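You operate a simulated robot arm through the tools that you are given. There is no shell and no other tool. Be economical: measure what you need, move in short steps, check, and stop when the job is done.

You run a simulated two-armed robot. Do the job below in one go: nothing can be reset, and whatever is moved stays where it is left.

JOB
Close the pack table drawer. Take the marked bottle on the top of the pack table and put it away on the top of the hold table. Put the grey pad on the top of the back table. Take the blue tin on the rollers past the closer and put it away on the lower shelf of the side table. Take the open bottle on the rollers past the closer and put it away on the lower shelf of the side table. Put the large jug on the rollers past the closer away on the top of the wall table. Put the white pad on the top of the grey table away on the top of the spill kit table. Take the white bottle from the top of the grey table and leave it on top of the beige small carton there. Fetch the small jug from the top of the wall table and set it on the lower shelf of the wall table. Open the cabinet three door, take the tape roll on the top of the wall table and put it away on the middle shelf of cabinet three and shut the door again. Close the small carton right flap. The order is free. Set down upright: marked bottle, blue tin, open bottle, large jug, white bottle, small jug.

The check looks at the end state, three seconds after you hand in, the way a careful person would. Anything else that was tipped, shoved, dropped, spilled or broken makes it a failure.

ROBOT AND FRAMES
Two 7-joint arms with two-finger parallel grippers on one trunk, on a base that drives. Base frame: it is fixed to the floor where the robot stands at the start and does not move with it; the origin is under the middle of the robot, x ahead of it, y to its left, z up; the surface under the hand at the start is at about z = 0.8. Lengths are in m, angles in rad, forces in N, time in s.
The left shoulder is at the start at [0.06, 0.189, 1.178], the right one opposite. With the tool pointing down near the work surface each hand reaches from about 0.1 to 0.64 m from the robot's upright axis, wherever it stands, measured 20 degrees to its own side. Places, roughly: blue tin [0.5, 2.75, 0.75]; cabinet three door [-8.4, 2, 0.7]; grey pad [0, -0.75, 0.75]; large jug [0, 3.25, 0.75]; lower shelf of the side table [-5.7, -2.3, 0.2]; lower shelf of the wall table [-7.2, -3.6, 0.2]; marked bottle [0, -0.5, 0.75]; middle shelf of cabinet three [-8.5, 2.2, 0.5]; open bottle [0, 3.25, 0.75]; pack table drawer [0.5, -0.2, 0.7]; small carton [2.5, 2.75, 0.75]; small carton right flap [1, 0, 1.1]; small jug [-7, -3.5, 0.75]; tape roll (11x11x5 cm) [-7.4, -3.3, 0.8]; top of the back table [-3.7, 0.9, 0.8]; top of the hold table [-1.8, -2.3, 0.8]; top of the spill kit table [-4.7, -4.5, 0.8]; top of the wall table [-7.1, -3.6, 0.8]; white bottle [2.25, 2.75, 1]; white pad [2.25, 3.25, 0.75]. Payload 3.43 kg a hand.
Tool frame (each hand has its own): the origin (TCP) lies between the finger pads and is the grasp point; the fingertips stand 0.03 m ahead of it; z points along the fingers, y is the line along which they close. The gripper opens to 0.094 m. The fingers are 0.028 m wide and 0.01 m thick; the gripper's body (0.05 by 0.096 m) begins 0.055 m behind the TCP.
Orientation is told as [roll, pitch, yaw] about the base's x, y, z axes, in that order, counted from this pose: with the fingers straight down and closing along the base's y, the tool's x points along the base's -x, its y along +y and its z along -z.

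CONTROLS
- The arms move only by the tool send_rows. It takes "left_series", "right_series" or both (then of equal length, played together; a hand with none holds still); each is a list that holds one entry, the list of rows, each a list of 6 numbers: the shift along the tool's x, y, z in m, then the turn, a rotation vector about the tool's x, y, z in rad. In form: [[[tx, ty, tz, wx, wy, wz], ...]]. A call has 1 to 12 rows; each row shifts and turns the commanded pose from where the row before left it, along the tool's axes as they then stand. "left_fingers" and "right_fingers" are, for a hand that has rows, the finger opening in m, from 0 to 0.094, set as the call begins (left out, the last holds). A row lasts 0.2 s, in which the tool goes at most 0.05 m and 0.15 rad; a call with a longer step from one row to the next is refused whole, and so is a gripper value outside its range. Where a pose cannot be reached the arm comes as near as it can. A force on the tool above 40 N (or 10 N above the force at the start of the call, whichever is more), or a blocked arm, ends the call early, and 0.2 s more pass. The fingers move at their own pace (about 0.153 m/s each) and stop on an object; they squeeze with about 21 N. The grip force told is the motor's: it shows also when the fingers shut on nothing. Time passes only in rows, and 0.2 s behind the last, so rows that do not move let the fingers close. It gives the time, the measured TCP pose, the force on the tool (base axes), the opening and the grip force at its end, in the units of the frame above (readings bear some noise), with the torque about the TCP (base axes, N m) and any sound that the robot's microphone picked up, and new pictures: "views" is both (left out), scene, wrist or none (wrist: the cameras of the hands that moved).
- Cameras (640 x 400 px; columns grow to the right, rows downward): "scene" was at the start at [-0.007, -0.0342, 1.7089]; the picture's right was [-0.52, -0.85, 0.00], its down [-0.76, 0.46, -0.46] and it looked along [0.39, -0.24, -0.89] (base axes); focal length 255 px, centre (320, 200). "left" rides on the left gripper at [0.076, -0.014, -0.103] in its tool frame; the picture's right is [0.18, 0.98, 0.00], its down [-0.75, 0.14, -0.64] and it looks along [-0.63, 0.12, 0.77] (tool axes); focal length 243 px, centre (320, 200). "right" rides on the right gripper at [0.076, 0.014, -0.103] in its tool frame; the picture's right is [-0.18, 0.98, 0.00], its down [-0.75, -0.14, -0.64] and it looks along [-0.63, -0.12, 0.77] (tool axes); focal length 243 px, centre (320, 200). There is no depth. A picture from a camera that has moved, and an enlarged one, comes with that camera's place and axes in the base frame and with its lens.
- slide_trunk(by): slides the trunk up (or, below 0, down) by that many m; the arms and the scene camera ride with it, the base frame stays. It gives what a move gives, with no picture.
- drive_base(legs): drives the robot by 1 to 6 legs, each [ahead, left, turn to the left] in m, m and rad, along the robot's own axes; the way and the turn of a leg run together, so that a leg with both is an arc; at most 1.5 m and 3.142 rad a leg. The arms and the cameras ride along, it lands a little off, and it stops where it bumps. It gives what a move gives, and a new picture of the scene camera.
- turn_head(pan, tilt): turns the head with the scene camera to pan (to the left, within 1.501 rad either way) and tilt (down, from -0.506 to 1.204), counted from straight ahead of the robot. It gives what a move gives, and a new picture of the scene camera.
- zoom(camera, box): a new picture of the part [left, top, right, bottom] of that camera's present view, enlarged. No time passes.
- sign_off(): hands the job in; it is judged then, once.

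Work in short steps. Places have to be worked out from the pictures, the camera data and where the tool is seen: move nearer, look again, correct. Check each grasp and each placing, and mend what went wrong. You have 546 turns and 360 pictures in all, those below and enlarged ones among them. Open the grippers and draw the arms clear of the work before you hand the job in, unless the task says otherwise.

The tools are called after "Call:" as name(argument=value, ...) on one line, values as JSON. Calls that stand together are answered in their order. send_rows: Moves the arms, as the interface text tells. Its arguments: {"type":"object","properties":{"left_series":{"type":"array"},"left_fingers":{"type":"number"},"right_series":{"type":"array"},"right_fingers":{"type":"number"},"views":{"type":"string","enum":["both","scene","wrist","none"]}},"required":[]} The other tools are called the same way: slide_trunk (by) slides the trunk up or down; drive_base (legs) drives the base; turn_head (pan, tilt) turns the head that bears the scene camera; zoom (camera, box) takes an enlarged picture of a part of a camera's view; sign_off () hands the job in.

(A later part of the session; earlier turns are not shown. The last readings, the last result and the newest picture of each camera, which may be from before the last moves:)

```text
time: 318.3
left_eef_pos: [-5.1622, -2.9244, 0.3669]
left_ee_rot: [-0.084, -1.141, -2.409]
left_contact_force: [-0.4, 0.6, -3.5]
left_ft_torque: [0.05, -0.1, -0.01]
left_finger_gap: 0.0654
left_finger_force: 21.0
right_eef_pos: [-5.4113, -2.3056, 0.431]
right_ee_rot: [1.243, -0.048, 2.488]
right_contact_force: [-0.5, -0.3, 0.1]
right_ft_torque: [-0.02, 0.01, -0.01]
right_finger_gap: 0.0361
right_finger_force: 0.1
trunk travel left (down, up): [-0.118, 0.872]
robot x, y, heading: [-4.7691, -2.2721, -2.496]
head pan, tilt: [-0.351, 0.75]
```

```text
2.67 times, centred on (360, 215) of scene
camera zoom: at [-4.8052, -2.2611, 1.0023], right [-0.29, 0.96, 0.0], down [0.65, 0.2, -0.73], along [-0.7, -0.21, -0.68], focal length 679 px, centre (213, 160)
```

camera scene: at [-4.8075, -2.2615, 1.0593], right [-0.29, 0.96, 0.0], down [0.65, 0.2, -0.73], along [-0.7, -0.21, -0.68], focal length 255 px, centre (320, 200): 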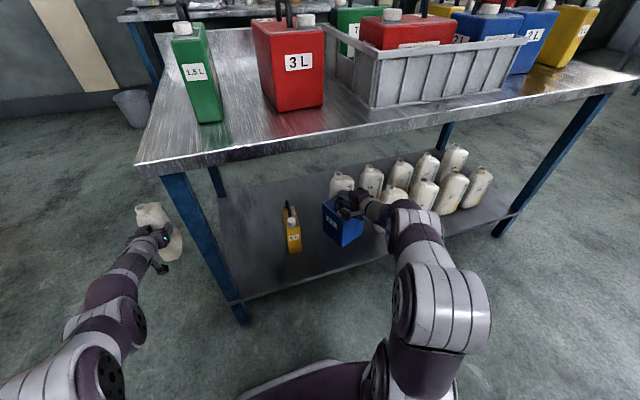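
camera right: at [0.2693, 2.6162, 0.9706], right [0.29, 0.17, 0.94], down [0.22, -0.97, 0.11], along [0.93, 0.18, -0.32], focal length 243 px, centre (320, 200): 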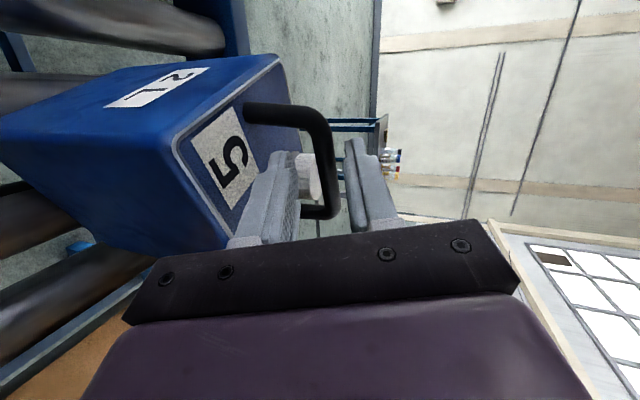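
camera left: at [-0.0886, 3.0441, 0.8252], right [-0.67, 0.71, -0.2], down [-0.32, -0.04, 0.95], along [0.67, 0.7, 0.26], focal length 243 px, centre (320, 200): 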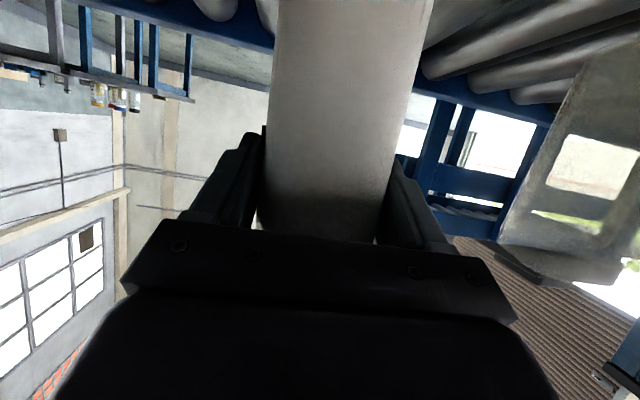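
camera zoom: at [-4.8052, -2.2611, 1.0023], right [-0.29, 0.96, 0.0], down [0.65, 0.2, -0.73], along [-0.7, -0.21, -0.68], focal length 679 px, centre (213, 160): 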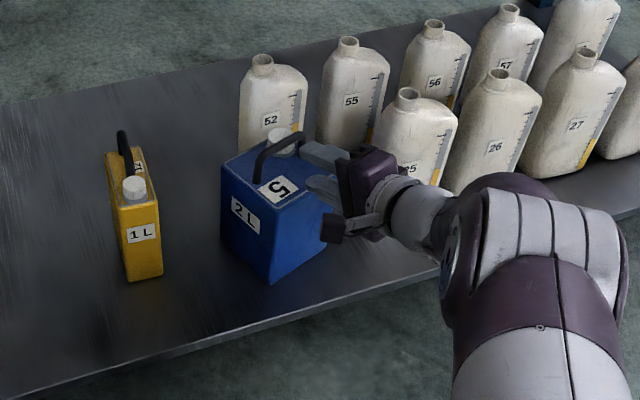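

Tin placed upright. I back out, shift right 0.31 to line up the bottle with the space left of the yellow tin.

Call:
drive_base(legs=[[-0.3, 0, 0], [0, -0.306, 0]])

Call:
turn_head(pan=0.3, tilt=0.6)

```text
time: 322.0
left_eef_pos: [-5.1046, -2.4932, 0.3672]
left_ee_rot: [-0.085, -1.141, -2.419]
left_contact_force: [-0.8, -0.4, -2.7]
left_ft_torque: [0.07, -0.06, 0.01]
left_finger_gap: 0.065
left_finger_force: 20.7
right_eef_pos: [-5.3481, -1.8714, 0.4303]
right_ee_rot: [1.244, -0.047, 2.479]
right_contact_force: [-0.4, -0.5, -0.1]
right_ft_torque: [-0.03, 0.06, 0.01]
right_finger_gap: 0.0359
right_finger_force: 0.0
trunk travel left (down, up): [-0.118, 0.872]
robot x, y, heading: [-4.709, -1.8449, -2.506]
head pan, tilt: [-0.351, 0.75]
camera scene: at [-4.7405, -1.8342, 1.0023], right [-0.28, 0.96, 0.0], down [0.65, 0.19, -0.73], along [-0.7, -0.2, -0.68], focal length 255 px, centre (320, 200)
```

scene: 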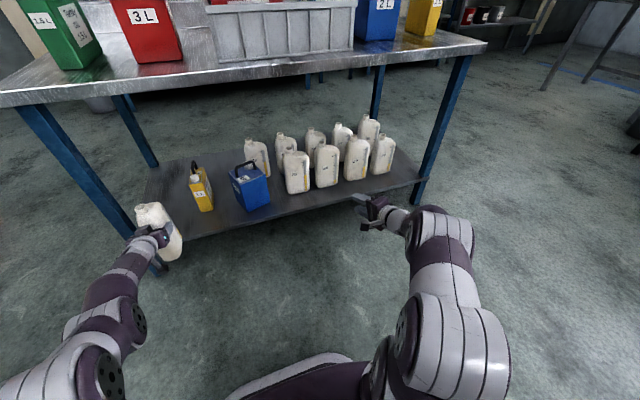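

```text
time: 323.1
left_eef_pos: [-5.1034, -2.4932, 0.3672]
left_ee_rot: [-0.087, -1.143, -2.419]
left_contact_force: [-0.2, 0.7, -3.1]
left_ft_torque: [0.03, -0.12, 0.02]
left_finger_gap: 0.0648
left_finger_force: 20.7
right_eef_pos: [-5.3478, -1.8722, 0.4307]
right_ee_rot: [1.242, -0.048, 2.478]
right_contact_force: [0.1, 0.2, 1.0]
right_ft_torque: [0.03, -0.02, 0.01]
right_finger_gap: 0.0359
right_finger_force: 0.1
trunk travel left (down, up): [-0.118, 0.872]
robot x, y, heading: [-4.7083, -1.8448, -2.505]
head pan, tilt: [0.3, 0.6]
camera scene: at [-4.7136, -1.882, 1.0151], right [-0.8, 0.59, 0.0], down [0.34, 0.45, -0.82], along [-0.49, -0.66, -0.57], focal length 255 px, centre (320, 200)
```

scene: 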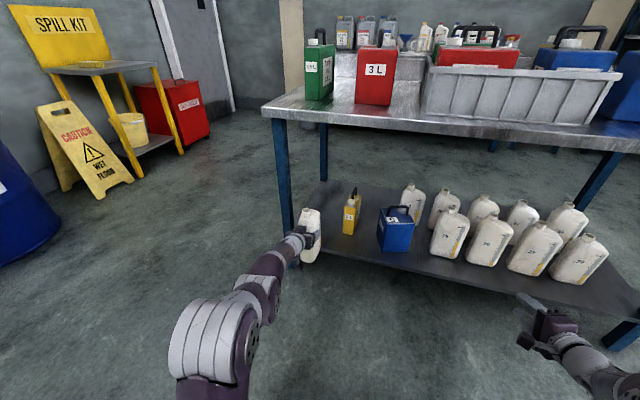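

Call:
drive_base(legs=[[0.09, -0.01, 0]])

Call:
zoom(camera="scene", box=[220, 150, 460, 300])

```text
time: 324.2
left_eef_pos: [-5.185, -2.5407, 0.3669]
left_ee_rot: [-0.084, -1.142, -2.419]
left_contact_force: [-0.3, 0.3, -4.0]
left_ft_torque: [0.11, -0.12, -0.01]
left_finger_gap: 0.0651
left_finger_force: 21.0
right_eef_pos: [-5.4284, -1.9183, 0.4298]
right_ee_rot: [1.244, -0.048, 2.476]
right_contact_force: [0.2, -0.1, -0.1]
right_ft_torque: [0.01, -0.01, 0.0]
right_finger_gap: 0.036
right_finger_force: 0.0
trunk travel left (down, up): [-0.118, 0.872]
robot x, y, heading: [-4.7849, -1.8931, -2.51]
head pan, tilt: [0.3, 0.6]
camera scene: at [-4.7939, -1.9287, 1.0152], right [-0.8, 0.59, 0.0], down [0.34, 0.45, -0.82], along [-0.49, -0.66, -0.57], focal length 255 px, centre (320, 200)
```

scene: 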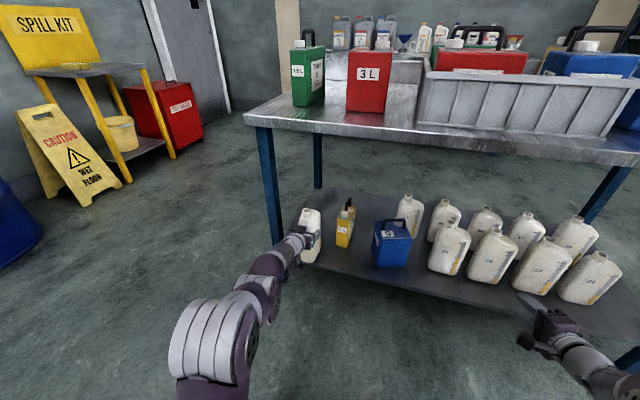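

```text
2.67 times, centred on (340, 225) of scene
camera zoom: at [-4.7939, -1.9287, 1.0152], right [-0.8, 0.59, 0.0], down [0.34, 0.45, -0.82], along [-0.49, -0.66, -0.57], focal length 679 px, centre (267, 133)
```

zoom: 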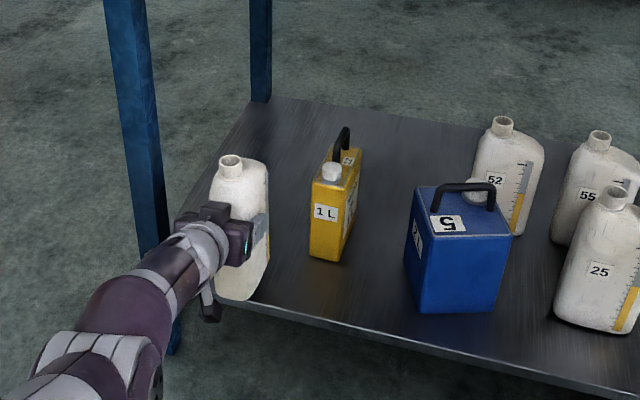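

Gap on both sides looks good. 7.5 cm more ahead.

Call:
drive_base(legs=[[0.08, 0.01, 0]])

Call:
zoom(camera="scene", box=[220, 150, 460, 300])

```text
time: 325.2
left_eef_pos: [-5.2446, -2.5952, 0.3663]
left_ee_rot: [-0.085, -1.14, -2.421]
left_contact_force: [-0.1, 0.4, -3.2]
left_ft_torque: [0.08, -0.09, 0.02]
left_finger_gap: 0.0651
left_finger_force: 20.8
right_eef_pos: [-5.4873, -1.9725, 0.4294]
right_ee_rot: [1.243, -0.048, 2.476]
right_contact_force: [0.3, 0.2, 0.5]
right_ft_torque: [0.01, 0.05, 0.02]
right_finger_gap: 0.0359
right_finger_force: 0.0
trunk travel left (down, up): [-0.118, 0.872]
robot x, y, heading: [-4.846, -1.947, -2.509]
head pan, tilt: [0.3, 0.6]
camera scene: at [-4.8531, -1.9848, 1.0152], right [-0.8, 0.6, 0.0], down [0.34, 0.45, -0.82], along [-0.49, -0.66, -0.57], focal length 255 px, centre (320, 200)
```

scene: 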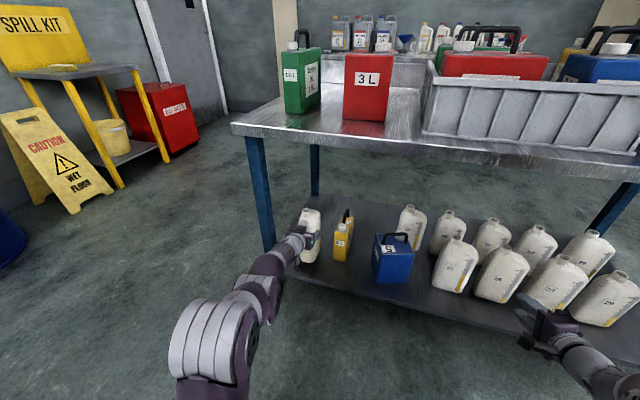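

```text
2.67 times, centred on (340, 225) of scene
camera zoom: at [-4.8531, -1.9848, 1.0152], right [-0.8, 0.6, 0.0], down [0.34, 0.45, -0.82], along [-0.49, -0.66, -0.57], focal length 679 px, centre (267, 133)
```

zoom: 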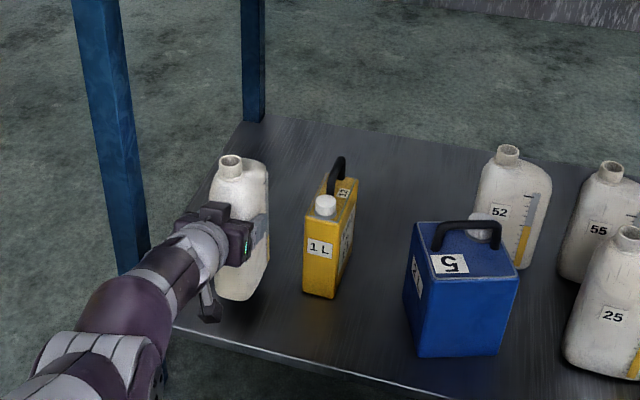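

The bottle is ~4 cm inside the edge. I lower with the trunk.

Call:
slide_trunk(by=-0.026)

Call:
slide_trunk(by=-0.006)

```text
time: 326.0
left_eef_pos: [-5.2438, -2.5963, 0.3415]
left_ee_rot: [-0.085, -1.139, -2.422]
left_contact_force: [0.8, 0.2, -3.5]
left_ft_torque: [0.04, -0.09, 0.03]
left_finger_gap: 0.0652
left_finger_force: 21.7
right_eef_pos: [-5.4879, -1.9724, 0.4047]
right_ee_rot: [1.243, -0.047, 2.477]
right_contact_force: [0.1, 0.6, -0.8]
right_ft_torque: [0.01, -0.02, 0.02]
right_finger_gap: 0.0359
right_finger_force: 0.0
trunk travel left (down, up): [-0.092, 0.898]
robot x, y, heading: [-4.8466, -1.9515, -2.51]
head pan, tilt: [0.3, 0.6]
```

```text
time: 326.5
left_eef_pos: [-5.2448, -2.5964, 0.3349]
left_ee_rot: [-0.086, -1.142, -2.42]
left_contact_force: [0.0, -1.1, -1.3]
left_ft_torque: [-0.19, 0.17, 0.01]
left_finger_gap: 0.0651
left_finger_force: 21.3
right_eef_pos: [-5.4871, -1.9726, 0.399]
right_ee_rot: [1.241, -0.047, 2.475]
right_contact_force: [-0.6, -0.2, -0.5]
right_ft_torque: [-0.03, -0.01, 0.01]
right_finger_gap: 0.036
right_finger_force: 0.0
trunk travel left (down, up): [-0.086, 0.904]
robot x, y, heading: [-4.8466, -1.9446, -2.51]
head pan, tilt: [0.3, 0.6]
```

Touching. Another 2 mm, then open and slide out backwards.

Call:
slide_trunk(by=-0.002)

Call:
send_rows(left_series=[[[0, 0, 0, 0, 0, 0], [0, 0, 0, 0, 0, 0], [0, 0, 0, 0, 0, 0]]], left_fingers=0.088, views="none")

Call:
drive_base(legs=[[-0.1, 0, 0], [-0.3, 0, 0]])

```text
time: 327.0
left_eef_pos: [-5.2437, -2.595, 0.3353]
left_ee_rot: [-0.086, -1.144, -2.422]
left_contact_force: [1.1, 0.0, 6.6]
left_ft_torque: [-0.42, 0.36, 0.03]
left_finger_gap: 0.0651
left_finger_force: 20.6
right_eef_pos: [-5.4875, -1.9727, 0.3977]
right_ee_rot: [1.242, -0.046, 2.476]
right_contact_force: [0.5, 0.2, 0.7]
right_ft_torque: [0.0, 0.0, -0.03]
right_finger_gap: 0.0359
right_finger_force: 0.0
trunk travel left (down, up): [-0.084, 0.906]
robot x, y, heading: [-4.847, -1.9513, -2.509]
head pan, tilt: [0.3, 0.6]
```

```text
time: 327.8
left_eef_pos: [-5.2441, -2.5954, 0.3328]
left_ee_rot: [-0.086, -1.142, -2.42]
left_contact_force: [0.3, -0.1, -0.5]
left_ft_torque: [0.02, 0.02, 0.01]
left_finger_gap: 0.088
left_finger_force: 0.0
right_eef_pos: [-5.4871, -1.972, 0.3967]
right_ee_rot: [1.243, -0.046, 2.477]
right_contact_force: [-0.4, 0.6, -0.4]
right_ft_torque: [-0.01, -0.05, 0.03]
right_finger_gap: 0.036
right_finger_force: 0.0
trunk travel left (down, up): [-0.084, 0.906]
robot x, y, heading: [-4.8513, -1.9465, -2.51]
head pan, tilt: [0.3, 0.6]
```

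```text
time: 330.6
left_eef_pos: [-4.9159, -2.3566, 0.3329]
left_ee_rot: [-0.086, -1.142, -2.417]
left_contact_force: [-0.3, 0.3, 0.4]
left_ft_torque: [0.03, -0.01, -0.01]
left_finger_gap: 0.0881
left_finger_force: 0.0
right_eef_pos: [-5.1617, -1.7364, 0.3964]
right_ee_rot: [1.242, -0.048, 2.479]
right_contact_force: [-0.5, 0.2, -0.1]
right_ft_torque: [0.03, -0.02, 0.0]
right_finger_gap: 0.0359
right_finger_force: 0.0
trunk travel left (down, up): [-0.084, 0.906]
robot x, y, heading: [-4.523, -1.7088, -2.497]
head pan, tilt: [0.3, 0.6]
camera scene: at [-4.5277, -1.7445, 0.9812], right [-0.81, 0.59, 0.0], down [0.33, 0.46, -0.82], along [-0.49, -0.67, -0.57], focal length 255 px, centre (320, 200)
```

scene: 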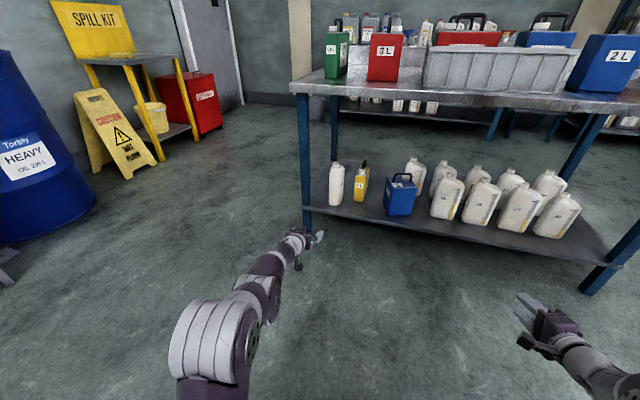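

Bottle and tin both stand on the lower shelf. I raise the trunk to its normal height and fold both hands back to pointing down.

Call:
slide_trunk(by=0.4)

Call:
slide_trunk(by=0.366)

Call:
send_rows(left_series=[[[0.015, 0, -0.03, 0, 0.1, 0], [0.015, 0, -0.03, 0, 0.1, 0], [0.02, 0, -0.03, 0, 0.1, 0], [0.02, 0, -0.02, 0, 0.1, 0], [0.025, 0, -0.02, 0, 0.1, 0], [0.025, 0, -0.01, 0, 0.1, 0], [0.03, 0, -0.01, 0, 0.1, 0], [0.03, 0, 0, 0, 0.1, 0], [0.03, 0, 0, 0, 0.1, 0], [0.03, 0, 0, 0, 0.1, 0], [0.03, 0, 0, 0, 0.14, 0]]], right_series=[[[0, 0, -0.04, 0.1, 0, 0], [0, 0, -0.04, 0.1, 0, 0], [0, 0, -0.03, 0.1, 0, 0], [0, -0.01, -0.03, 0.1, 0, 0], [0, -0.02, -0.02, 0.1, 0, 0], [0, -0.03, -0.01, 0.1, 0, 0], [0, -0.03, 0, 0.12, 0, 0], [0, -0.03, 0, 0.12, 0, 0], [0, -0.03, 0, 0.12, 0, 0], [0, -0.03, 0, 0.14, 0, 0], [0, -0.03, 0, 0.14, 0, 0]]], views="none")

```text
time: 334.5
left_eef_pos: [-4.9171, -2.3563, 0.7333]
left_ee_rot: [-0.085, -1.141, -2.416]
left_contact_force: [0.3, 0.9, -0.5]
left_ft_torque: [-0.01, 0.03, 0.0]
left_finger_gap: 0.0881
left_finger_force: 0.0
right_eef_pos: [-5.1614, -1.7363, 0.7969]
right_ee_rot: [1.243, -0.046, 2.48]
right_contact_force: [-0.5, -0.1, -0.1]
right_ft_torque: [-0.01, -0.01, 0.03]
right_finger_gap: 0.0359
right_finger_force: 0.0
trunk travel left (down, up): [-0.484, 0.506]
robot x, y, heading: [-4.5233, -1.7077, -2.505]
head pan, tilt: [0.3, 0.6]
```

```text
time: 338.0
left_eef_pos: [-4.9175, -2.3572, 1.0988]
left_ee_rot: [-0.084, -1.14, -2.416]
left_contact_force: [0.1, -0.2, 0.5]
left_ft_torque: [-0.01, 0.06, -0.01]
left_finger_gap: 0.0882
left_finger_force: 0.0
right_eef_pos: [-5.1619, -1.7358, 1.1634]
right_ee_rot: [1.242, -0.048, 2.48]
right_contact_force: [-0.2, -0.1, -0.1]
right_ft_torque: [0.02, -0.02, -0.01]
right_finger_gap: 0.0357
right_finger_force: 0.0
trunk travel left (down, up): [-0.85, 0.14]
robot x, y, heading: [-4.519, -1.7088, -2.507]
head pan, tilt: [0.3, 0.6]
```

```text
time: 340.4
left_eef_pos: [-4.6488, -2.1529, 1.0499]
left_ee_rot: [-0.036, 0.0, -2.494]
left_contact_force: [0.6, 0.2, 0.0]
left_ft_torque: [-0.01, 0.04, 0.0]
left_finger_gap: 0.0879
left_finger_force: 0.1
right_eef_pos: [-4.9636, -1.4809, 1.146]
right_ee_rot: [0.0, -0.046, 2.477]
right_contact_force: [-0.2, -0.3, -0.2]
right_ft_torque: [0.01, 0.01, -0.04]
right_finger_gap: 0.0359
right_finger_force: 0.1
trunk travel left (down, up): [-0.85, 0.14]
robot x, y, heading: [-4.5228, -1.7095, -2.508]
head pan, tilt: [0.3, 0.6]
```

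I drive around the left end of the side table to the wall table behind it.

Call:
drive_base(legs=[[0.25, 1.13, 0], [1.2, 0, 0], [0.8, 0, 0]])

Call:
turn_head(pan=-0.7, tilt=0.5)

```text
time: 355.9
left_eef_pos: [-5.7743, -4.4164, 1.0503]
left_ee_rot: [-0.036, -0.004, -2.469]
left_contact_force: [0.8, -0.2, -0.4]
left_ft_torque: [-0.01, 0.0, 0.02]
left_finger_gap: 0.0879
left_finger_force: 0.0
right_eef_pos: [-6.1062, -3.7512, 1.1469]
right_ee_rot: [0.002, -0.048, 2.506]
right_contact_force: [-0.3, -1.0, -0.2]
right_ft_torque: [0.04, -0.01, 0.04]
right_finger_gap: 0.036
right_finger_force: 0.1
trunk travel left (down, up): [-0.85, 0.14]
robot x, y, heading: [-5.6559, -3.9666, -2.475]
head pan, tilt: [0.3, 0.6]
camera scene: at [-5.6627, -4.0037, 1.7472], right [-0.82, 0.57, 0.0], down [0.32, 0.46, -0.83], along [-0.47, -0.68, -0.56], focal length 255 px, centre (320, 200)
```

scene: 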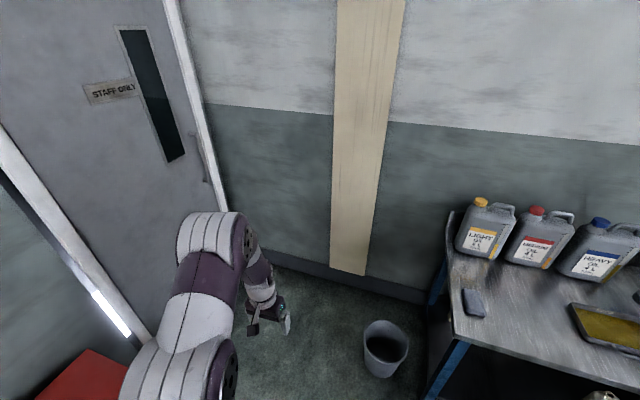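

```text
time: 357.1
left_eef_pos: [-5.7753, -4.4171, 1.0519]
left_ee_rot: [-0.035, -0.001, -2.47]
left_contact_force: [-0.5, -0.2, -0.6]
left_ft_torque: [0.0, -0.01, 0.0]
left_finger_gap: 0.0876
left_finger_force: 0.1
right_eef_pos: [-6.1066, -3.7516, 1.1458]
right_ee_rot: [0.001, -0.047, 2.505]
right_contact_force: [-0.3, 0.0, 0.0]
right_ft_torque: [-0.01, -0.01, 0.02]
right_finger_gap: 0.0357
right_finger_force: 0.0
trunk travel left (down, up): [-0.85, 0.14]
robot x, y, heading: [-5.6591, -3.9678, -2.475]
head pan, tilt: [-0.7, 0.499]
camera scene: at [-5.7037, -3.9284, 1.7563], right [0.04, 1.0, 0.0], down [0.48, -0.02, -0.88], along [-0.88, 0.03, -0.48], focal length 255 px, centre (320, 200)
```

scene: 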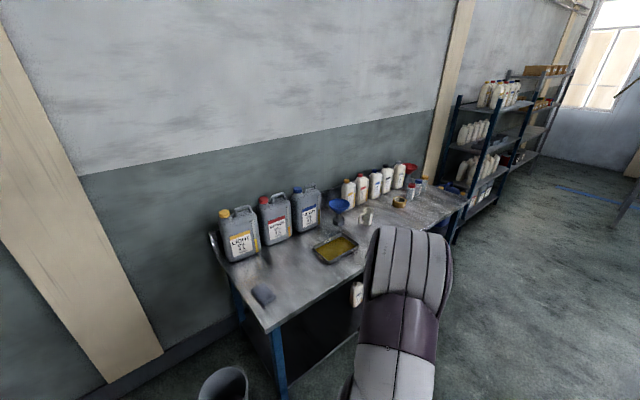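

The wall table holds oil cans, an oil tray, the small jug (≈(-7.09,-3.58)) and the tape roll (≈(-7.35,-3.28)). I strafe right to stand in front of the jug.

Call:
drive_base(legs=[[0, 0, -0.03], [0.04, -1.0, 0]])

Call:
turn_head(pan=-0.1, tilt=0.75)

```text
time: 362.7
left_eef_pos: [-6.4175, -3.6194, 1.0506]
left_ee_rot: [-0.036, -0.002, -2.506]
left_contact_force: [0.3, -0.1, -0.5]
left_ft_torque: [0.03, -0.01, 0.03]
left_finger_gap: 0.088
left_finger_force: 0.0
right_eef_pos: [-6.725, -2.943, 1.1464]
right_ee_rot: [0.002, -0.046, 2.468]
right_contact_force: [0.2, -0.1, 0.7]
right_ft_torque: [-0.04, -0.03, -0.02]
right_finger_gap: 0.0361
right_finger_force: 0.2
trunk travel left (down, up): [-0.85, 0.14]
robot x, y, heading: [-6.2869, -3.1732, -2.508]
head pan, tilt: [-0.7, 0.499]
camera scene: at [-6.3291, -3.1335, 1.7563], right [0.07, 1.0, 0.0], down [0.48, -0.04, -0.88], along [-0.88, 0.07, -0.48], focal length 255 px, centre (320, 200)
```

scene: 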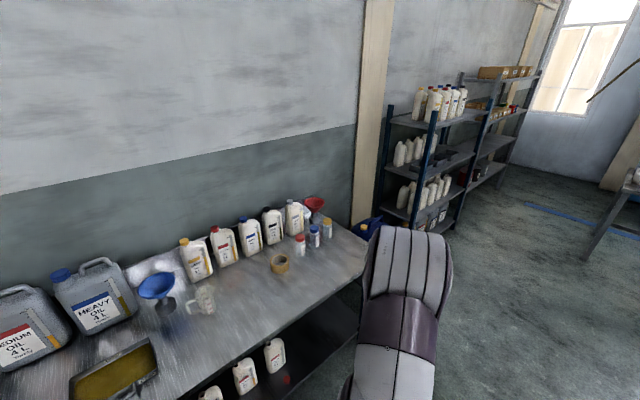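

```text
time: 363.7
left_eef_pos: [-6.4193, -3.6192, 1.0503]
left_ee_rot: [-0.036, -0.004, -2.506]
left_contact_force: [-0.2, -0.1, 0.3]
left_ft_torque: [-0.01, -0.02, 0.02]
left_finger_gap: 0.0879
left_finger_force: 0.1
right_eef_pos: [-6.7253, -2.9423, 1.1457]
right_ee_rot: [0.001, -0.046, 2.466]
right_contact_force: [-0.7, -0.2, 0.6]
right_ft_torque: [0.01, -0.02, -0.02]
right_finger_gap: 0.0359
right_finger_force: 0.1
trunk travel left (down, up): [-0.85, 0.14]
robot x, y, heading: [-6.2873, -3.1754, -2.516]
head pan, tilt: [-0.099, 0.75]
camera scene: at [-6.3102, -3.1815, 1.7343], right [-0.5, 0.87, 0.0], down [0.59, 0.34, -0.73], along [-0.63, -0.37, -0.68], focal length 255 px, centre (320, 200)
```

scene: 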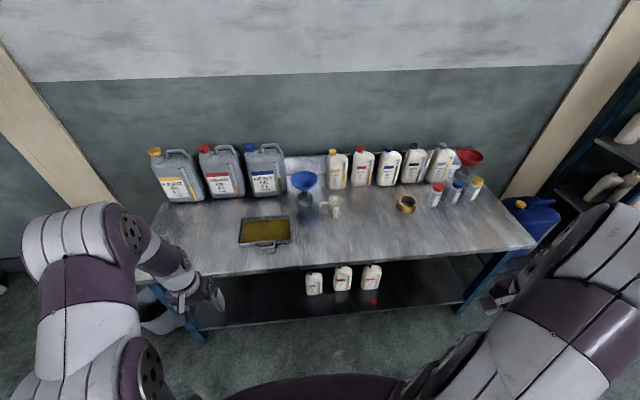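

Call:
zoom(camera="scene", box=[220, 150, 500, 325])

```text
2.29 times, centred on (360, 238) of scene
camera zoom: at [-6.3102, -3.1815, 1.7343], right [-0.5, 0.87, 0.0], down [0.59, 0.34, -0.73], along [-0.63, -0.37, -0.68], focal length 582 px, centre (229, 114)
```

zoom: 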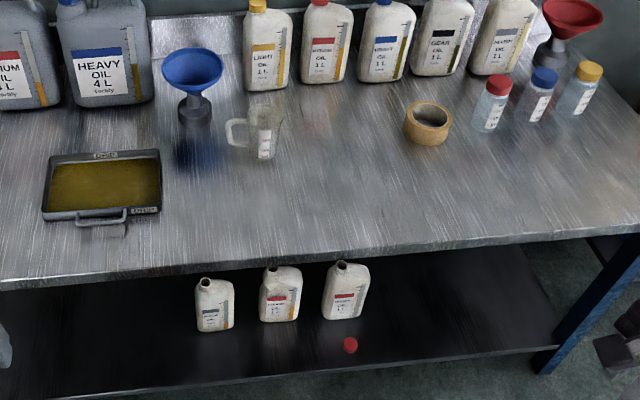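

The small jug has its handle on the left; I plan a level frontal grasp with the left hand (as for the bottle). I strafe 0.44 right, lower the trunk and pitch the left hand forward.

Call:
drive_base(legs=[[0.1, -0.44, 0]])

Call:
slide_trunk(by=-0.1)

Call:
send_rows(left_series=[[[-0.02, 0, 0, 0, -0.14, 0], [-0.02, 0, 0, 0, -0.14, 0], [-0.015, 0, 0.01, 0, -0.14, 0], [-0.015, 0, 0.01, 0, -0.14, 0], [-0.01, 0, 0.015, 0, -0.14, 0], [-0.01, 0, 0.015, 0, -0.14, 0], [-0.005, 0, 0.02, 0, -0.14, 0], [0, 0, 0.02, 0, -0.14, 0]]], left_fingers=0.094, views="both")

```text
time: 366.5
left_eef_pos: [-6.7595, -3.3171, 1.051]
left_ee_rot: [-0.035, -0.001, -2.51]
left_contact_force: [-0.6, -0.2, 0.1]
left_ft_torque: [-0.01, -0.02, 0.02]
left_finger_gap: 0.088
left_finger_force: 0.1
right_eef_pos: [-7.063, -2.6381, 1.1455]
right_ee_rot: [0.001, -0.048, 2.463]
right_contact_force: [-0.7, 0.9, 0.5]
right_ft_torque: [0.02, -0.04, 0.01]
right_finger_gap: 0.0362
right_finger_force: 0.1
trunk travel left (down, up): [-0.85, 0.14]
robot x, y, heading: [-6.6253, -2.8737, -2.518]
head pan, tilt: [-0.099, 0.75]
camera scene: at [-6.6489, -2.8808, 1.7343], right [-0.5, 0.87, 0.0], down [0.59, 0.34, -0.73], along [-0.63, -0.36, -0.68], focal length 255 px, centre (320, 200)
```

scene: 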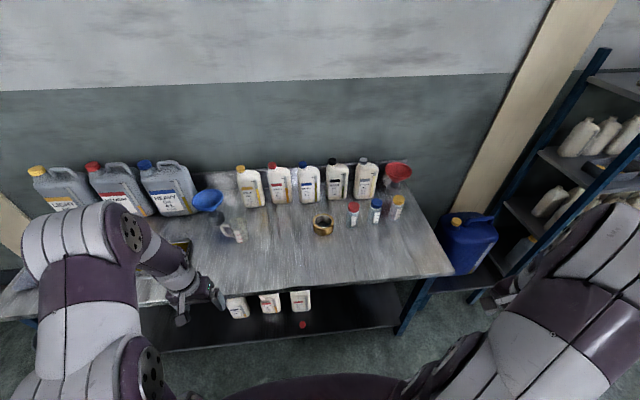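

```text
time: 367.8
left_eef_pos: [-6.7605, -3.3174, 0.9505]
left_ee_rot: [-0.036, -0.002, -2.511]
left_contact_force: [-0.7, -0.6, -0.3]
left_ft_torque: [0.0, -0.01, 0.0]
left_finger_gap: 0.088
left_finger_force: 0.0
right_eef_pos: [-7.064, -2.6384, 1.0466]
right_ee_rot: [0.001, -0.048, 2.463]
right_contact_force: [0.4, 0.2, 0.3]
right_ft_torque: [-0.02, -0.01, -0.03]
right_finger_gap: 0.0361
right_finger_force: 0.1
trunk travel left (down, up): [-0.75, 0.24]
robot x, y, heading: [-6.6221, -2.8694, -2.52]
head pan, tilt: [-0.099, 0.75]
```

```text
time: 369.6
left_eef_pos: [-6.871, -3.3856, 0.9104]
left_ee_rot: [-0.125, -1.026, -2.424]
left_contact_force: [-0.7, -0.2, -0.2]
left_ft_torque: [0.01, -0.02, 0.0]
left_finger_gap: 0.0941
left_finger_force: 0.0
left hand out of reach, approached as far as the arm can: row 4, 5
right_eef_pos: [-7.0644, -2.6397, 1.046]
right_ee_rot: [0.002, -0.046, 2.461]
right_contact_force: [-0.3, -0.7, -0.2]
right_ft_torque: [0.01, 0.0, -0.02]
right_finger_gap: 0.0361
right_finger_force: 0.1
trunk travel left (down, up): [-0.75, 0.24]
robot x, y, heading: [-6.6265, -2.8716, -2.52]
head pan, tilt: [-0.099, 0.75]
camera scene: at [-6.6504, -2.8813, 1.6343], right [-0.5, 0.87, 0.0], down [0.59, 0.34, -0.73], along [-0.63, -0.36, -0.68], focal length 255 px, centre (320, 200)
camera left: at [-6.7747, -3.298, 0.8979], right [0.64, -0.74, -0.22], down [0.25, -0.07, 0.97], along [-0.73, -0.67, 0.14], focal length 243 px, centre (320, 200)
```

scene: 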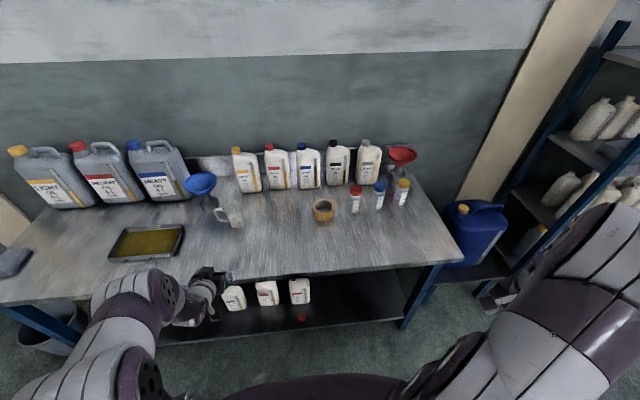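
left: 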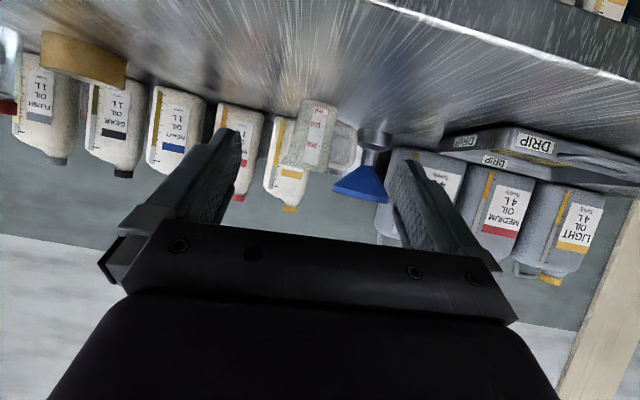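

Call:
zoom(camera="left", box=[240, 70, 400, 220])

Call:
zoom(camera="scene", box=[180, 170, 280, 250])

```text
2.67 times, centred on (320, 145) of left
camera zoom: at [-6.7747, -3.298, 0.8979], right [0.64, -0.74, -0.22], down [0.25, -0.07, 0.97], along [-0.73, -0.67, 0.14], focal length 647 px, centre (320, 347)
```

zoom: 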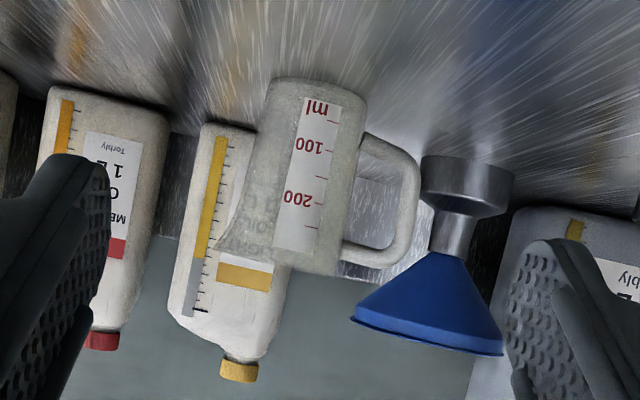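

```text
5.00 times, centred on (230, 210) of scene
camera zoom: at [-6.6504, -2.8813, 1.6343], right [-0.5, 0.87, 0.0], down [0.59, 0.34, -0.73], along [-0.63, -0.36, -0.68], focal length 1274 px, centre (770, 150)
```

zoom: 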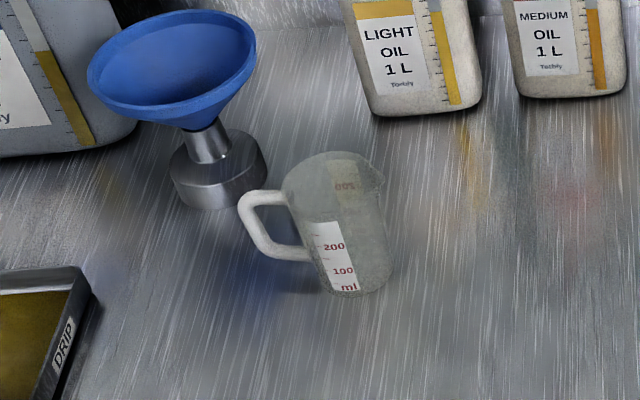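

Jug: ≈0.06 wide, 0.105 tall, handle opening ≈0.028×0.06 on the left; the left finger can pass through the handle loop. I set the opening to 0.08, level the pitch, and advance most of the way.

Call:
send_rows(left_series=[[[0, 0.006, 0, 0, -0.11, 0], [-0.01, 0, 0.038, 0, 0, 0], [-0.01, 0, 0.038, 0, 0, 0], [-0.01, 0, 0.038, 0, 0, 0], [-0.01, 0, 0.038, 0, 0, 0], [0, 0, 0, 0, 0, 0]]], left_fingers=0.08, views="wrist")

Call:
zoom(camera="scene", box=[180, 170, 280, 250])

```text
time: 371.0
left_eef_pos: [-6.9941, -3.4791, 0.8834]
left_ee_rot: [-0.153, -1.135, -2.389]
left_contact_force: [-0.1, 1.2, -0.5]
left_ft_torque: [-0.01, -0.01, 0.02]
left_finger_gap: 0.0798
left_finger_force: 0.1
right_eef_pos: [-7.063, -2.6369, 1.0474]
right_ee_rot: [0.003, -0.046, 2.462]
right_contact_force: [0.0, 0.5, -0.2]
right_ft_torque: [0.01, 0.0, -0.01]
right_finger_gap: 0.036
right_finger_force: 0.0
trunk travel left (down, up): [-0.75, 0.24]
robot x, y, heading: [-6.6259, -2.8726, -2.519]
head pan, tilt: [-0.099, 0.75]
camera left: at [-6.9017, -3.392, 0.8586], right [0.62, -0.75, -0.23], down [0.34, -0.01, 0.94], along [-0.71, -0.66, 0.24], focal length 243 px, centre (320, 200)
```

left: 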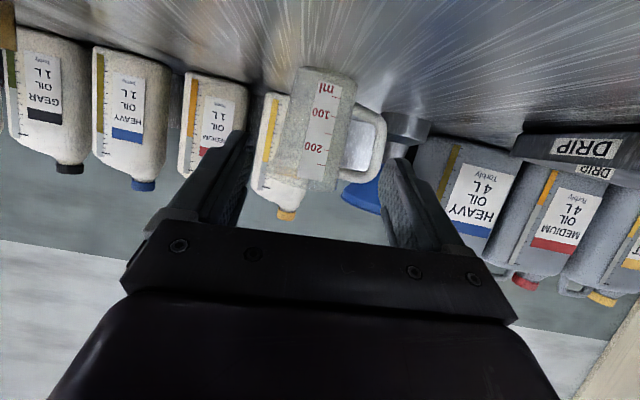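

```text
5.00 times, centred on (230, 210) of scene
camera zoom: at [-6.6487, -2.8793, 1.6343], right [-0.5, 0.87, 0.0], down [0.59, 0.34, -0.73], along [-0.63, -0.36, -0.68], focal length 1274 px, centre (770, 150)
```

zoom: 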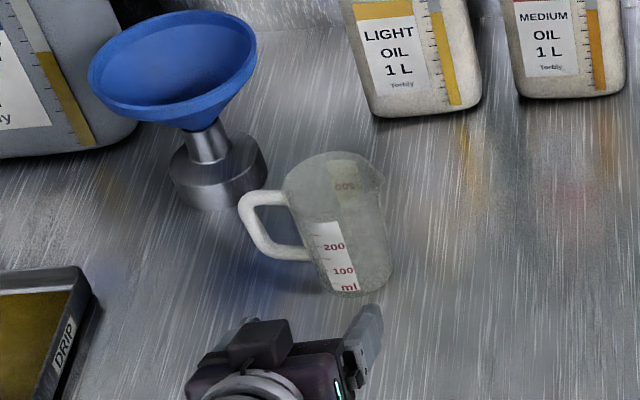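

Tip geometry: with opening 0.068 the left finger fits between jug wall and handle strap. I narrow, then advance the last 12 cm.

Call:
send_rows(left_series=[[[-0.0112, 0, 0.0385, 0, 0, 0], [-0.0075, 0, 0.026, 0, 0, 0], [0, 0, 0, 0, 0, 0]]], left_fingers=0.068, views="wrist")

Call:
zoom(camera="scene", box=[180, 170, 280, 250])

```text
time: 371.8
left_eef_pos: [-7.0499, -3.5154, 0.8738]
left_ee_rot: [-0.151, -1.134, -2.392]
left_contact_force: [0.0, 0.8, -0.6]
left_ft_torque: [0.02, -0.03, -0.02]
left_finger_gap: 0.068
left_finger_force: 0.0
right_eef_pos: [-7.0636, -2.6381, 1.047]
right_ee_rot: [0.003, -0.048, 2.464]
right_contact_force: [0.1, 0.0, -0.5]
right_ft_torque: [0.03, 0.04, 0.0]
right_finger_gap: 0.036
right_finger_force: 0.1
trunk travel left (down, up): [-0.75, 0.24]
robot x, y, heading: [-6.6237, -2.8748, -2.517]
head pan, tilt: [-0.099, 0.75]
camera left: at [-6.9566, -3.4292, 0.8479], right [0.62, -0.75, -0.23], down [0.34, -0.01, 0.94], along [-0.71, -0.66, 0.24], focal length 243 px, centre (320, 200)
```

left: 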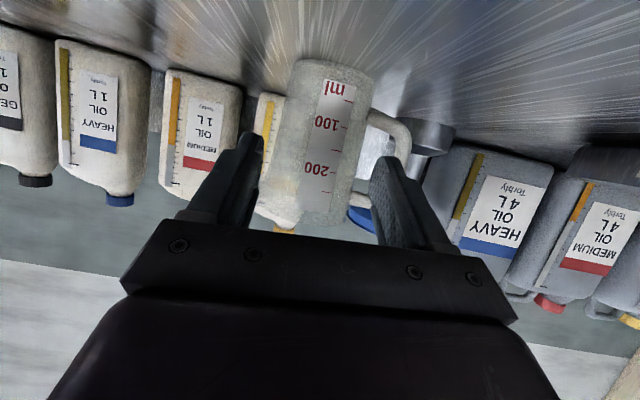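

```text
5.00 times, centred on (230, 210) of scene
camera zoom: at [-6.6495, -2.8797, 1.6343], right [-0.5, 0.87, 0.0], down [0.59, 0.34, -0.73], along [-0.63, -0.36, -0.68], focal length 1274 px, centre (770, 150)
```

zoom: 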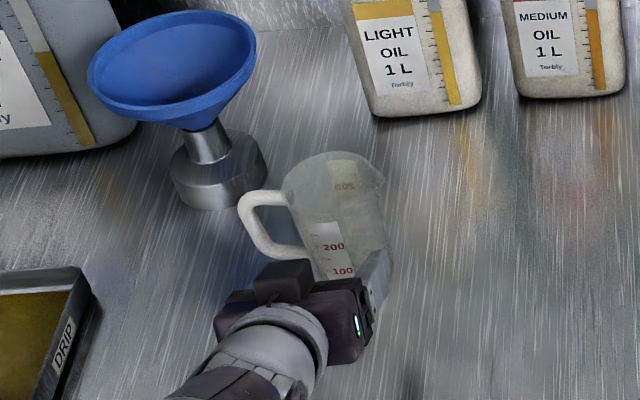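

Cross-checking, the jug tapers (radius ≈0.033 at grip height), so I reopen to 0.08, shift 3 mm left, and advance the last 6.5 cm slowly.

Call:
send_rows(left_series=[[[0, 0.003, 0, 0, 0, 0], [-0.008, 0, 0.02, 0, 0, 0], [-0.008, 0, 0.02, 0, 0, 0], [-0.007, 0, 0.018, 0, 0, 0], [0, 0, 0, 0, 0, 0]]], left_fingers=0.08, views="wrist")

Call:
zoom(camera="scene", box=[180, 170, 280, 250])

```text
time: 373.0
left_eef_pos: [-7.1017, -3.5526, 0.8699]
left_ee_rot: [-0.151, -1.132, -2.391]
left_contact_force: [-0.4, 0.1, -0.4]
left_ft_torque: [0.03, 0.02, -0.02]
left_finger_gap: 0.08
left_finger_force: 0.1
right_eef_pos: [-7.0632, -2.6387, 1.046]
right_ee_rot: [0.002, -0.046, 2.464]
right_contact_force: [0.1, -0.3, 0.3]
right_ft_torque: [-0.01, -0.03, -0.02]
right_finger_gap: 0.0358
right_finger_force: 0.0
trunk travel left (down, up): [-0.75, 0.24]
robot x, y, heading: [-6.6239, -2.8699, -2.524]
head pan, tilt: [-0.099, 0.75]
camera left: at [-7.0072, -3.4665, 0.8441], right [0.62, -0.75, -0.23], down [0.33, -0.01, 0.94], along [-0.71, -0.66, 0.24], focal length 243 px, centre (320, 200)
```

left: 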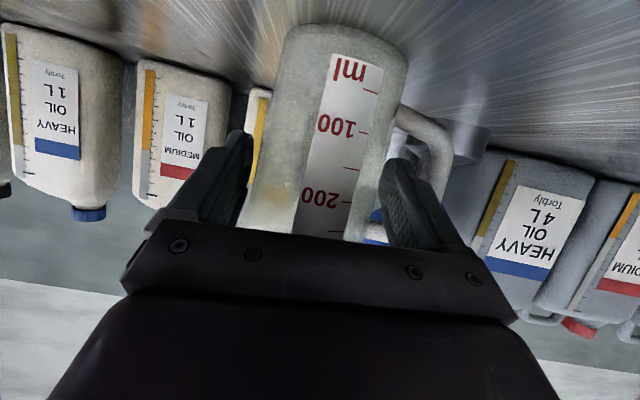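

```text
5.00 times, centred on (230, 210) of scene
camera zoom: at [-6.6496, -2.8799, 1.6343], right [-0.5, 0.87, 0.0], down [0.59, 0.34, -0.73], along [-0.63, -0.36, -0.68], focal length 1274 px, centre (770, 150)
```

zoom: 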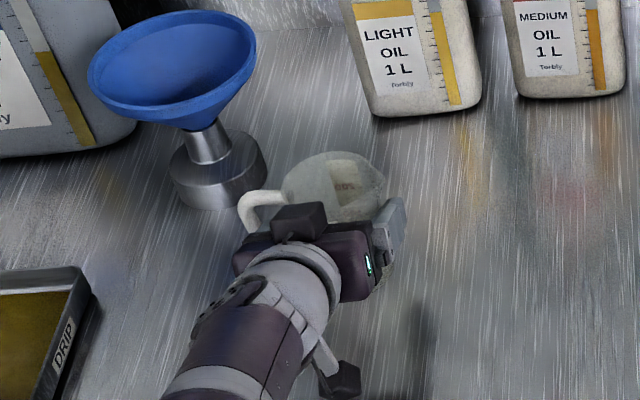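

The left finger is inside the handle loop, the body between the fingers. Close.

Call:
send_rows(left_series=[[[0, 0, 0, 0, 0, 0], [0, 0, 0, 0, 0, 0], [0, 0, 0, 0, 0, 0]]], left_fingers=0.03, views="wrist")

```text
time: 373.8
left_eef_pos: [-7.0996, -3.5543, 0.8697]
left_ee_rot: [-0.153, -1.134, -2.389]
left_contact_force: [0.2, 1.0, 0.8]
left_ft_torque: [0.0, -0.06, -0.03]
left_finger_gap: 0.0747
left_finger_force: 21.2
right_eef_pos: [-7.0646, -2.6389, 1.0469]
right_ee_rot: [0.002, -0.047, 2.461]
right_contact_force: [-0.1, -0.7, 0.0]
right_ft_torque: [0.03, -0.01, -0.01]
right_finger_gap: 0.0357
right_finger_force: 0.1
trunk travel left (down, up): [-0.75, 0.24]
robot x, y, heading: [-6.6266, -2.8701, -2.518]
head pan, tilt: [-0.099, 0.75]
camera left: at [-7.0074, -3.4669, 0.8443], right [0.62, -0.75, -0.23], down [0.33, -0.01, 0.94], along [-0.71, -0.66, 0.24], focal length 243 px, centre (320, 200)
```

left: 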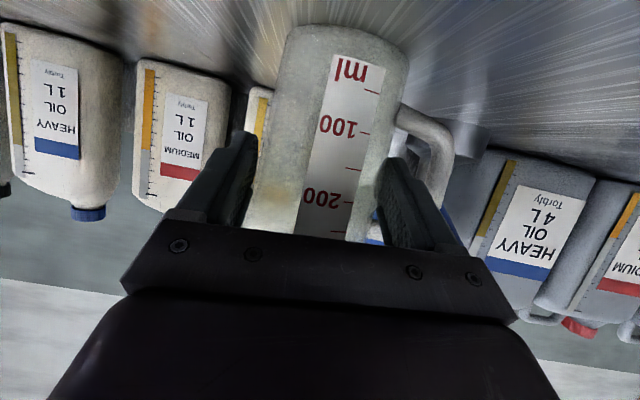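

Gripped (0.075). Lift 0.1 m.

Call:
send_rows(left_series=[[[-0.018, 0, -0.0085, 0, 0, 0], [-0.027, 0, -0.0125, 0, 0, 0], [-0.036, 0, -0.0168, 0, 0, 0], [-0.036, 0, -0.0168, 0, 0, 0], [0, 0, 0, 0, 0, 0]]], views="scene")

```text
time: 375.0
left_eef_pos: [-7.092, -3.5579, 0.9978]
left_ee_rot: [-0.153, -1.134, -2.39]
left_contact_force: [0.4, 0.2, -1.2]
left_ft_torque: [0.0, -0.02, 0.02]
left_finger_gap: 0.0748
left_finger_force: 21.0
right_eef_pos: [-7.0642, -2.6389, 1.0473]
right_ee_rot: [0.002, -0.047, 2.462]
right_contact_force: [-0.1, -0.3, -0.2]
right_ft_torque: [0.0, 0.02, 0.04]
right_finger_gap: 0.0361
right_finger_force: 0.1
trunk travel left (down, up): [-0.75, 0.24]
robot x, y, heading: [-6.6286, -2.8683, -2.52]
head pan, tilt: [-0.099, 0.75]
camera scene: at [-6.6502, -2.881, 1.6343], right [-0.5, 0.87, 0.0], down [0.59, 0.34, -0.73], along [-0.63, -0.36, -0.68], focal length 255 px, centre (320, 200)
```

scene: 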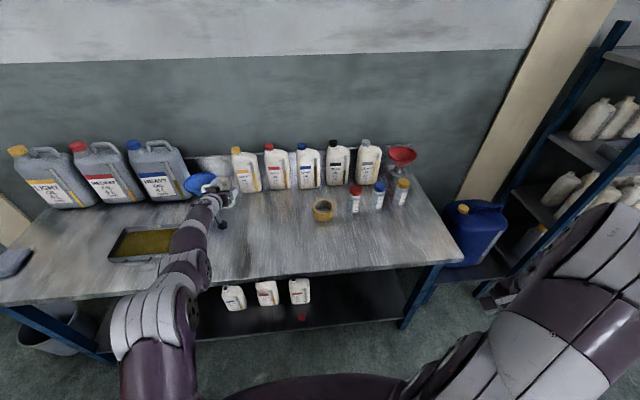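

Held upright. I retract the arm, back off 0.22 and shift left 0.33 toward the free left part of the lower shelf.

Call:
send_rows(left_series=[[[0.019, 0, -0.041, 0, 0, 0], [0.019, 0, -0.041, 0, 0, 0], [0.019, 0, -0.041, 0, 0, 0], [0.019, 0, -0.041, 0, 0, 0], [0.019, 0, -0.041, 0, 0, 0], [0.016, 0, -0.036, 0, 0, 0]]], views="none")

Call:
drive_base(legs=[[-0.22, 0, 0.01], [0, 0.33, 0]])

```text
time: 376.4
left_eef_pos: [-6.8874, -3.4216, 0.9954]
left_ee_rot: [-0.15, -1.135, -2.391]
left_contact_force: [-0.4, 0.4, -0.3]
left_ft_torque: [0.0, 0.0, -0.02]
left_finger_gap: 0.0747
left_finger_force: 20.9
left hand out of reach, approached as far as the arm can: row 3
right_eef_pos: [-7.0632, -2.6377, 1.047]
right_ee_rot: [0.003, -0.047, 2.462]
right_contact_force: [0.0, 0.3, -0.2]
right_ft_torque: [0.0, 0.02, 0.01]
right_finger_gap: 0.0359
right_finger_force: 0.1
trunk travel left (down, up): [-0.75, 0.24]
robot x, y, heading: [-6.6234, -2.8764, -2.518]
head pan, tilt: [-0.099, 0.75]
```

```text
time: 379.9
left_eef_pos: [-6.5097, -3.5687, 0.9933]
left_ee_rot: [-0.153, -1.135, -2.383]
left_contact_force: [-0.4, 0.7, -0.8]
left_ft_torque: [0.03, 0.02, -0.04]
left_finger_gap: 0.0749
left_finger_force: 20.8
right_eef_pos: [-6.6907, -2.7854, 1.0459]
right_ee_rot: [0.002, -0.048, 2.472]
right_contact_force: [-0.3, -0.4, -0.4]
right_ft_torque: [-0.01, -0.04, -0.04]
right_finger_gap: 0.0361
right_finger_force: 0.0
trunk travel left (down, up): [-0.75, 0.24]
robot x, y, heading: [-6.2563, -3.016, -2.514]
head pan, tilt: [-0.099, 0.75]
camera scene: at [-6.2751, -3.0244, 1.6343], right [-0.5, 0.86, 0.0], down [0.59, 0.34, -0.73], along [-0.63, -0.37, -0.68], focal length 255 px, centre (320, 200)
```

scene: 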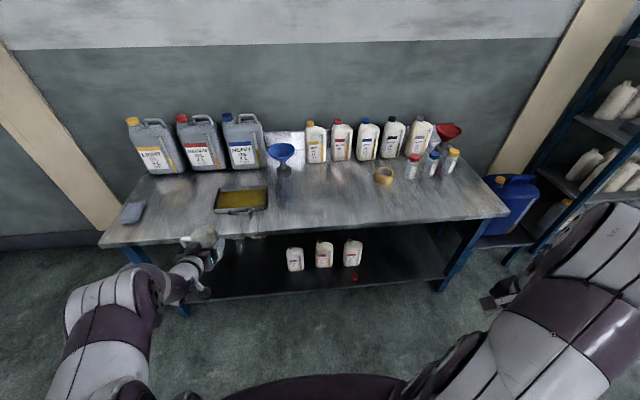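

TCP is ~0.1 m before the table edge. I lower the trunk in two steps.

Call:
slide_trunk(by=-0.3)

Call:
slide_trunk(by=-0.36)

Call:
turn_head(pan=0.4, tilt=0.65)

```text
time: 382.9
left_eef_pos: [-6.5097, -3.5664, 0.6939]
left_ee_rot: [-0.152, -1.133, -2.382]
left_contact_force: [0.2, -1.2, -0.4]
left_ft_torque: [0.03, -0.01, -0.03]
left_finger_gap: 0.075
left_finger_force: 21.2
right_eef_pos: [-6.6905, -2.7853, 0.7457]
right_ee_rot: [0.001, -0.048, 2.472]
right_contact_force: [-0.1, 0.2, -0.4]
right_ft_torque: [0.01, -0.01, 0.0]
right_finger_gap: 0.036
right_finger_force: 0.2
trunk travel left (down, up): [-0.45, 0.54]
robot x, y, heading: [-6.2507, -3.0154, -2.513]
head pan, tilt: [-0.099, 0.75]
```

```text
time: 386.4
left_eef_pos: [-6.5089, -3.5672, 0.3344]
left_ee_rot: [-0.154, -1.134, -2.382]
left_contact_force: [0.4, 0.7, -0.6]
left_ft_torque: [-0.02, 0.04, 0.01]
left_finger_gap: 0.0746
left_finger_force: 21.1
right_eef_pos: [-6.6912, -2.7861, 0.3852]
right_ee_rot: [0.002, -0.048, 2.47]
right_contact_force: [-0.4, -0.2, 0.2]
right_ft_torque: [-0.02, 0.01, 0.0]
right_finger_gap: 0.0359
right_finger_force: 0.1
trunk travel left (down, up): [-0.09, 0.9]
robot x, y, heading: [-6.2541, -3.018, -2.516]
head pan, tilt: [-0.099, 0.75]
```

```text
time: 387.3
left_eef_pos: [-6.5107, -3.5683, 0.3338]
left_ee_rot: [-0.154, -1.134, -2.382]
left_contact_force: [-0.8, -0.9, -1.1]
left_ft_torque: [0.01, 0.0, -0.01]
left_finger_gap: 0.0748
left_finger_force: 20.5
right_eef_pos: [-6.6903, -2.7854, 0.3864]
right_ee_rot: [0.003, -0.047, 2.472]
right_contact_force: [0.2, 0.3, 0.3]
right_ft_torque: [0.02, 0.02, 0.02]
right_finger_gap: 0.0359
right_finger_force: 0.1
trunk travel left (down, up): [-0.09, 0.9]
robot x, y, heading: [-6.2502, -3.0165, -2.509]
head pan, tilt: [0.4, 0.649]
camera scene: at [-6.2484, -3.0569, 0.9829], right [-0.86, 0.52, 0.0], down [0.31, 0.52, -0.8], along [-0.41, -0.68, -0.6], focal length 255 px, centre (320, 200)
```

scene: 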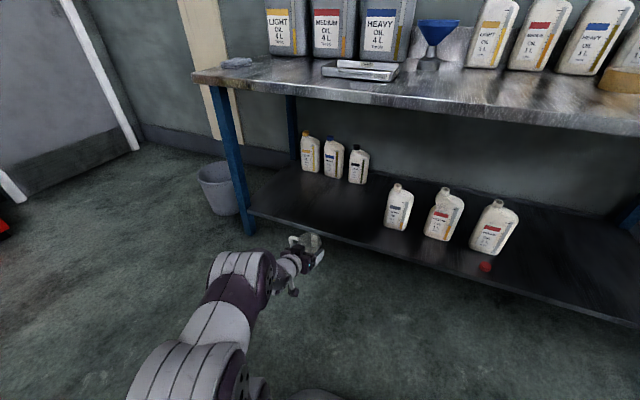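

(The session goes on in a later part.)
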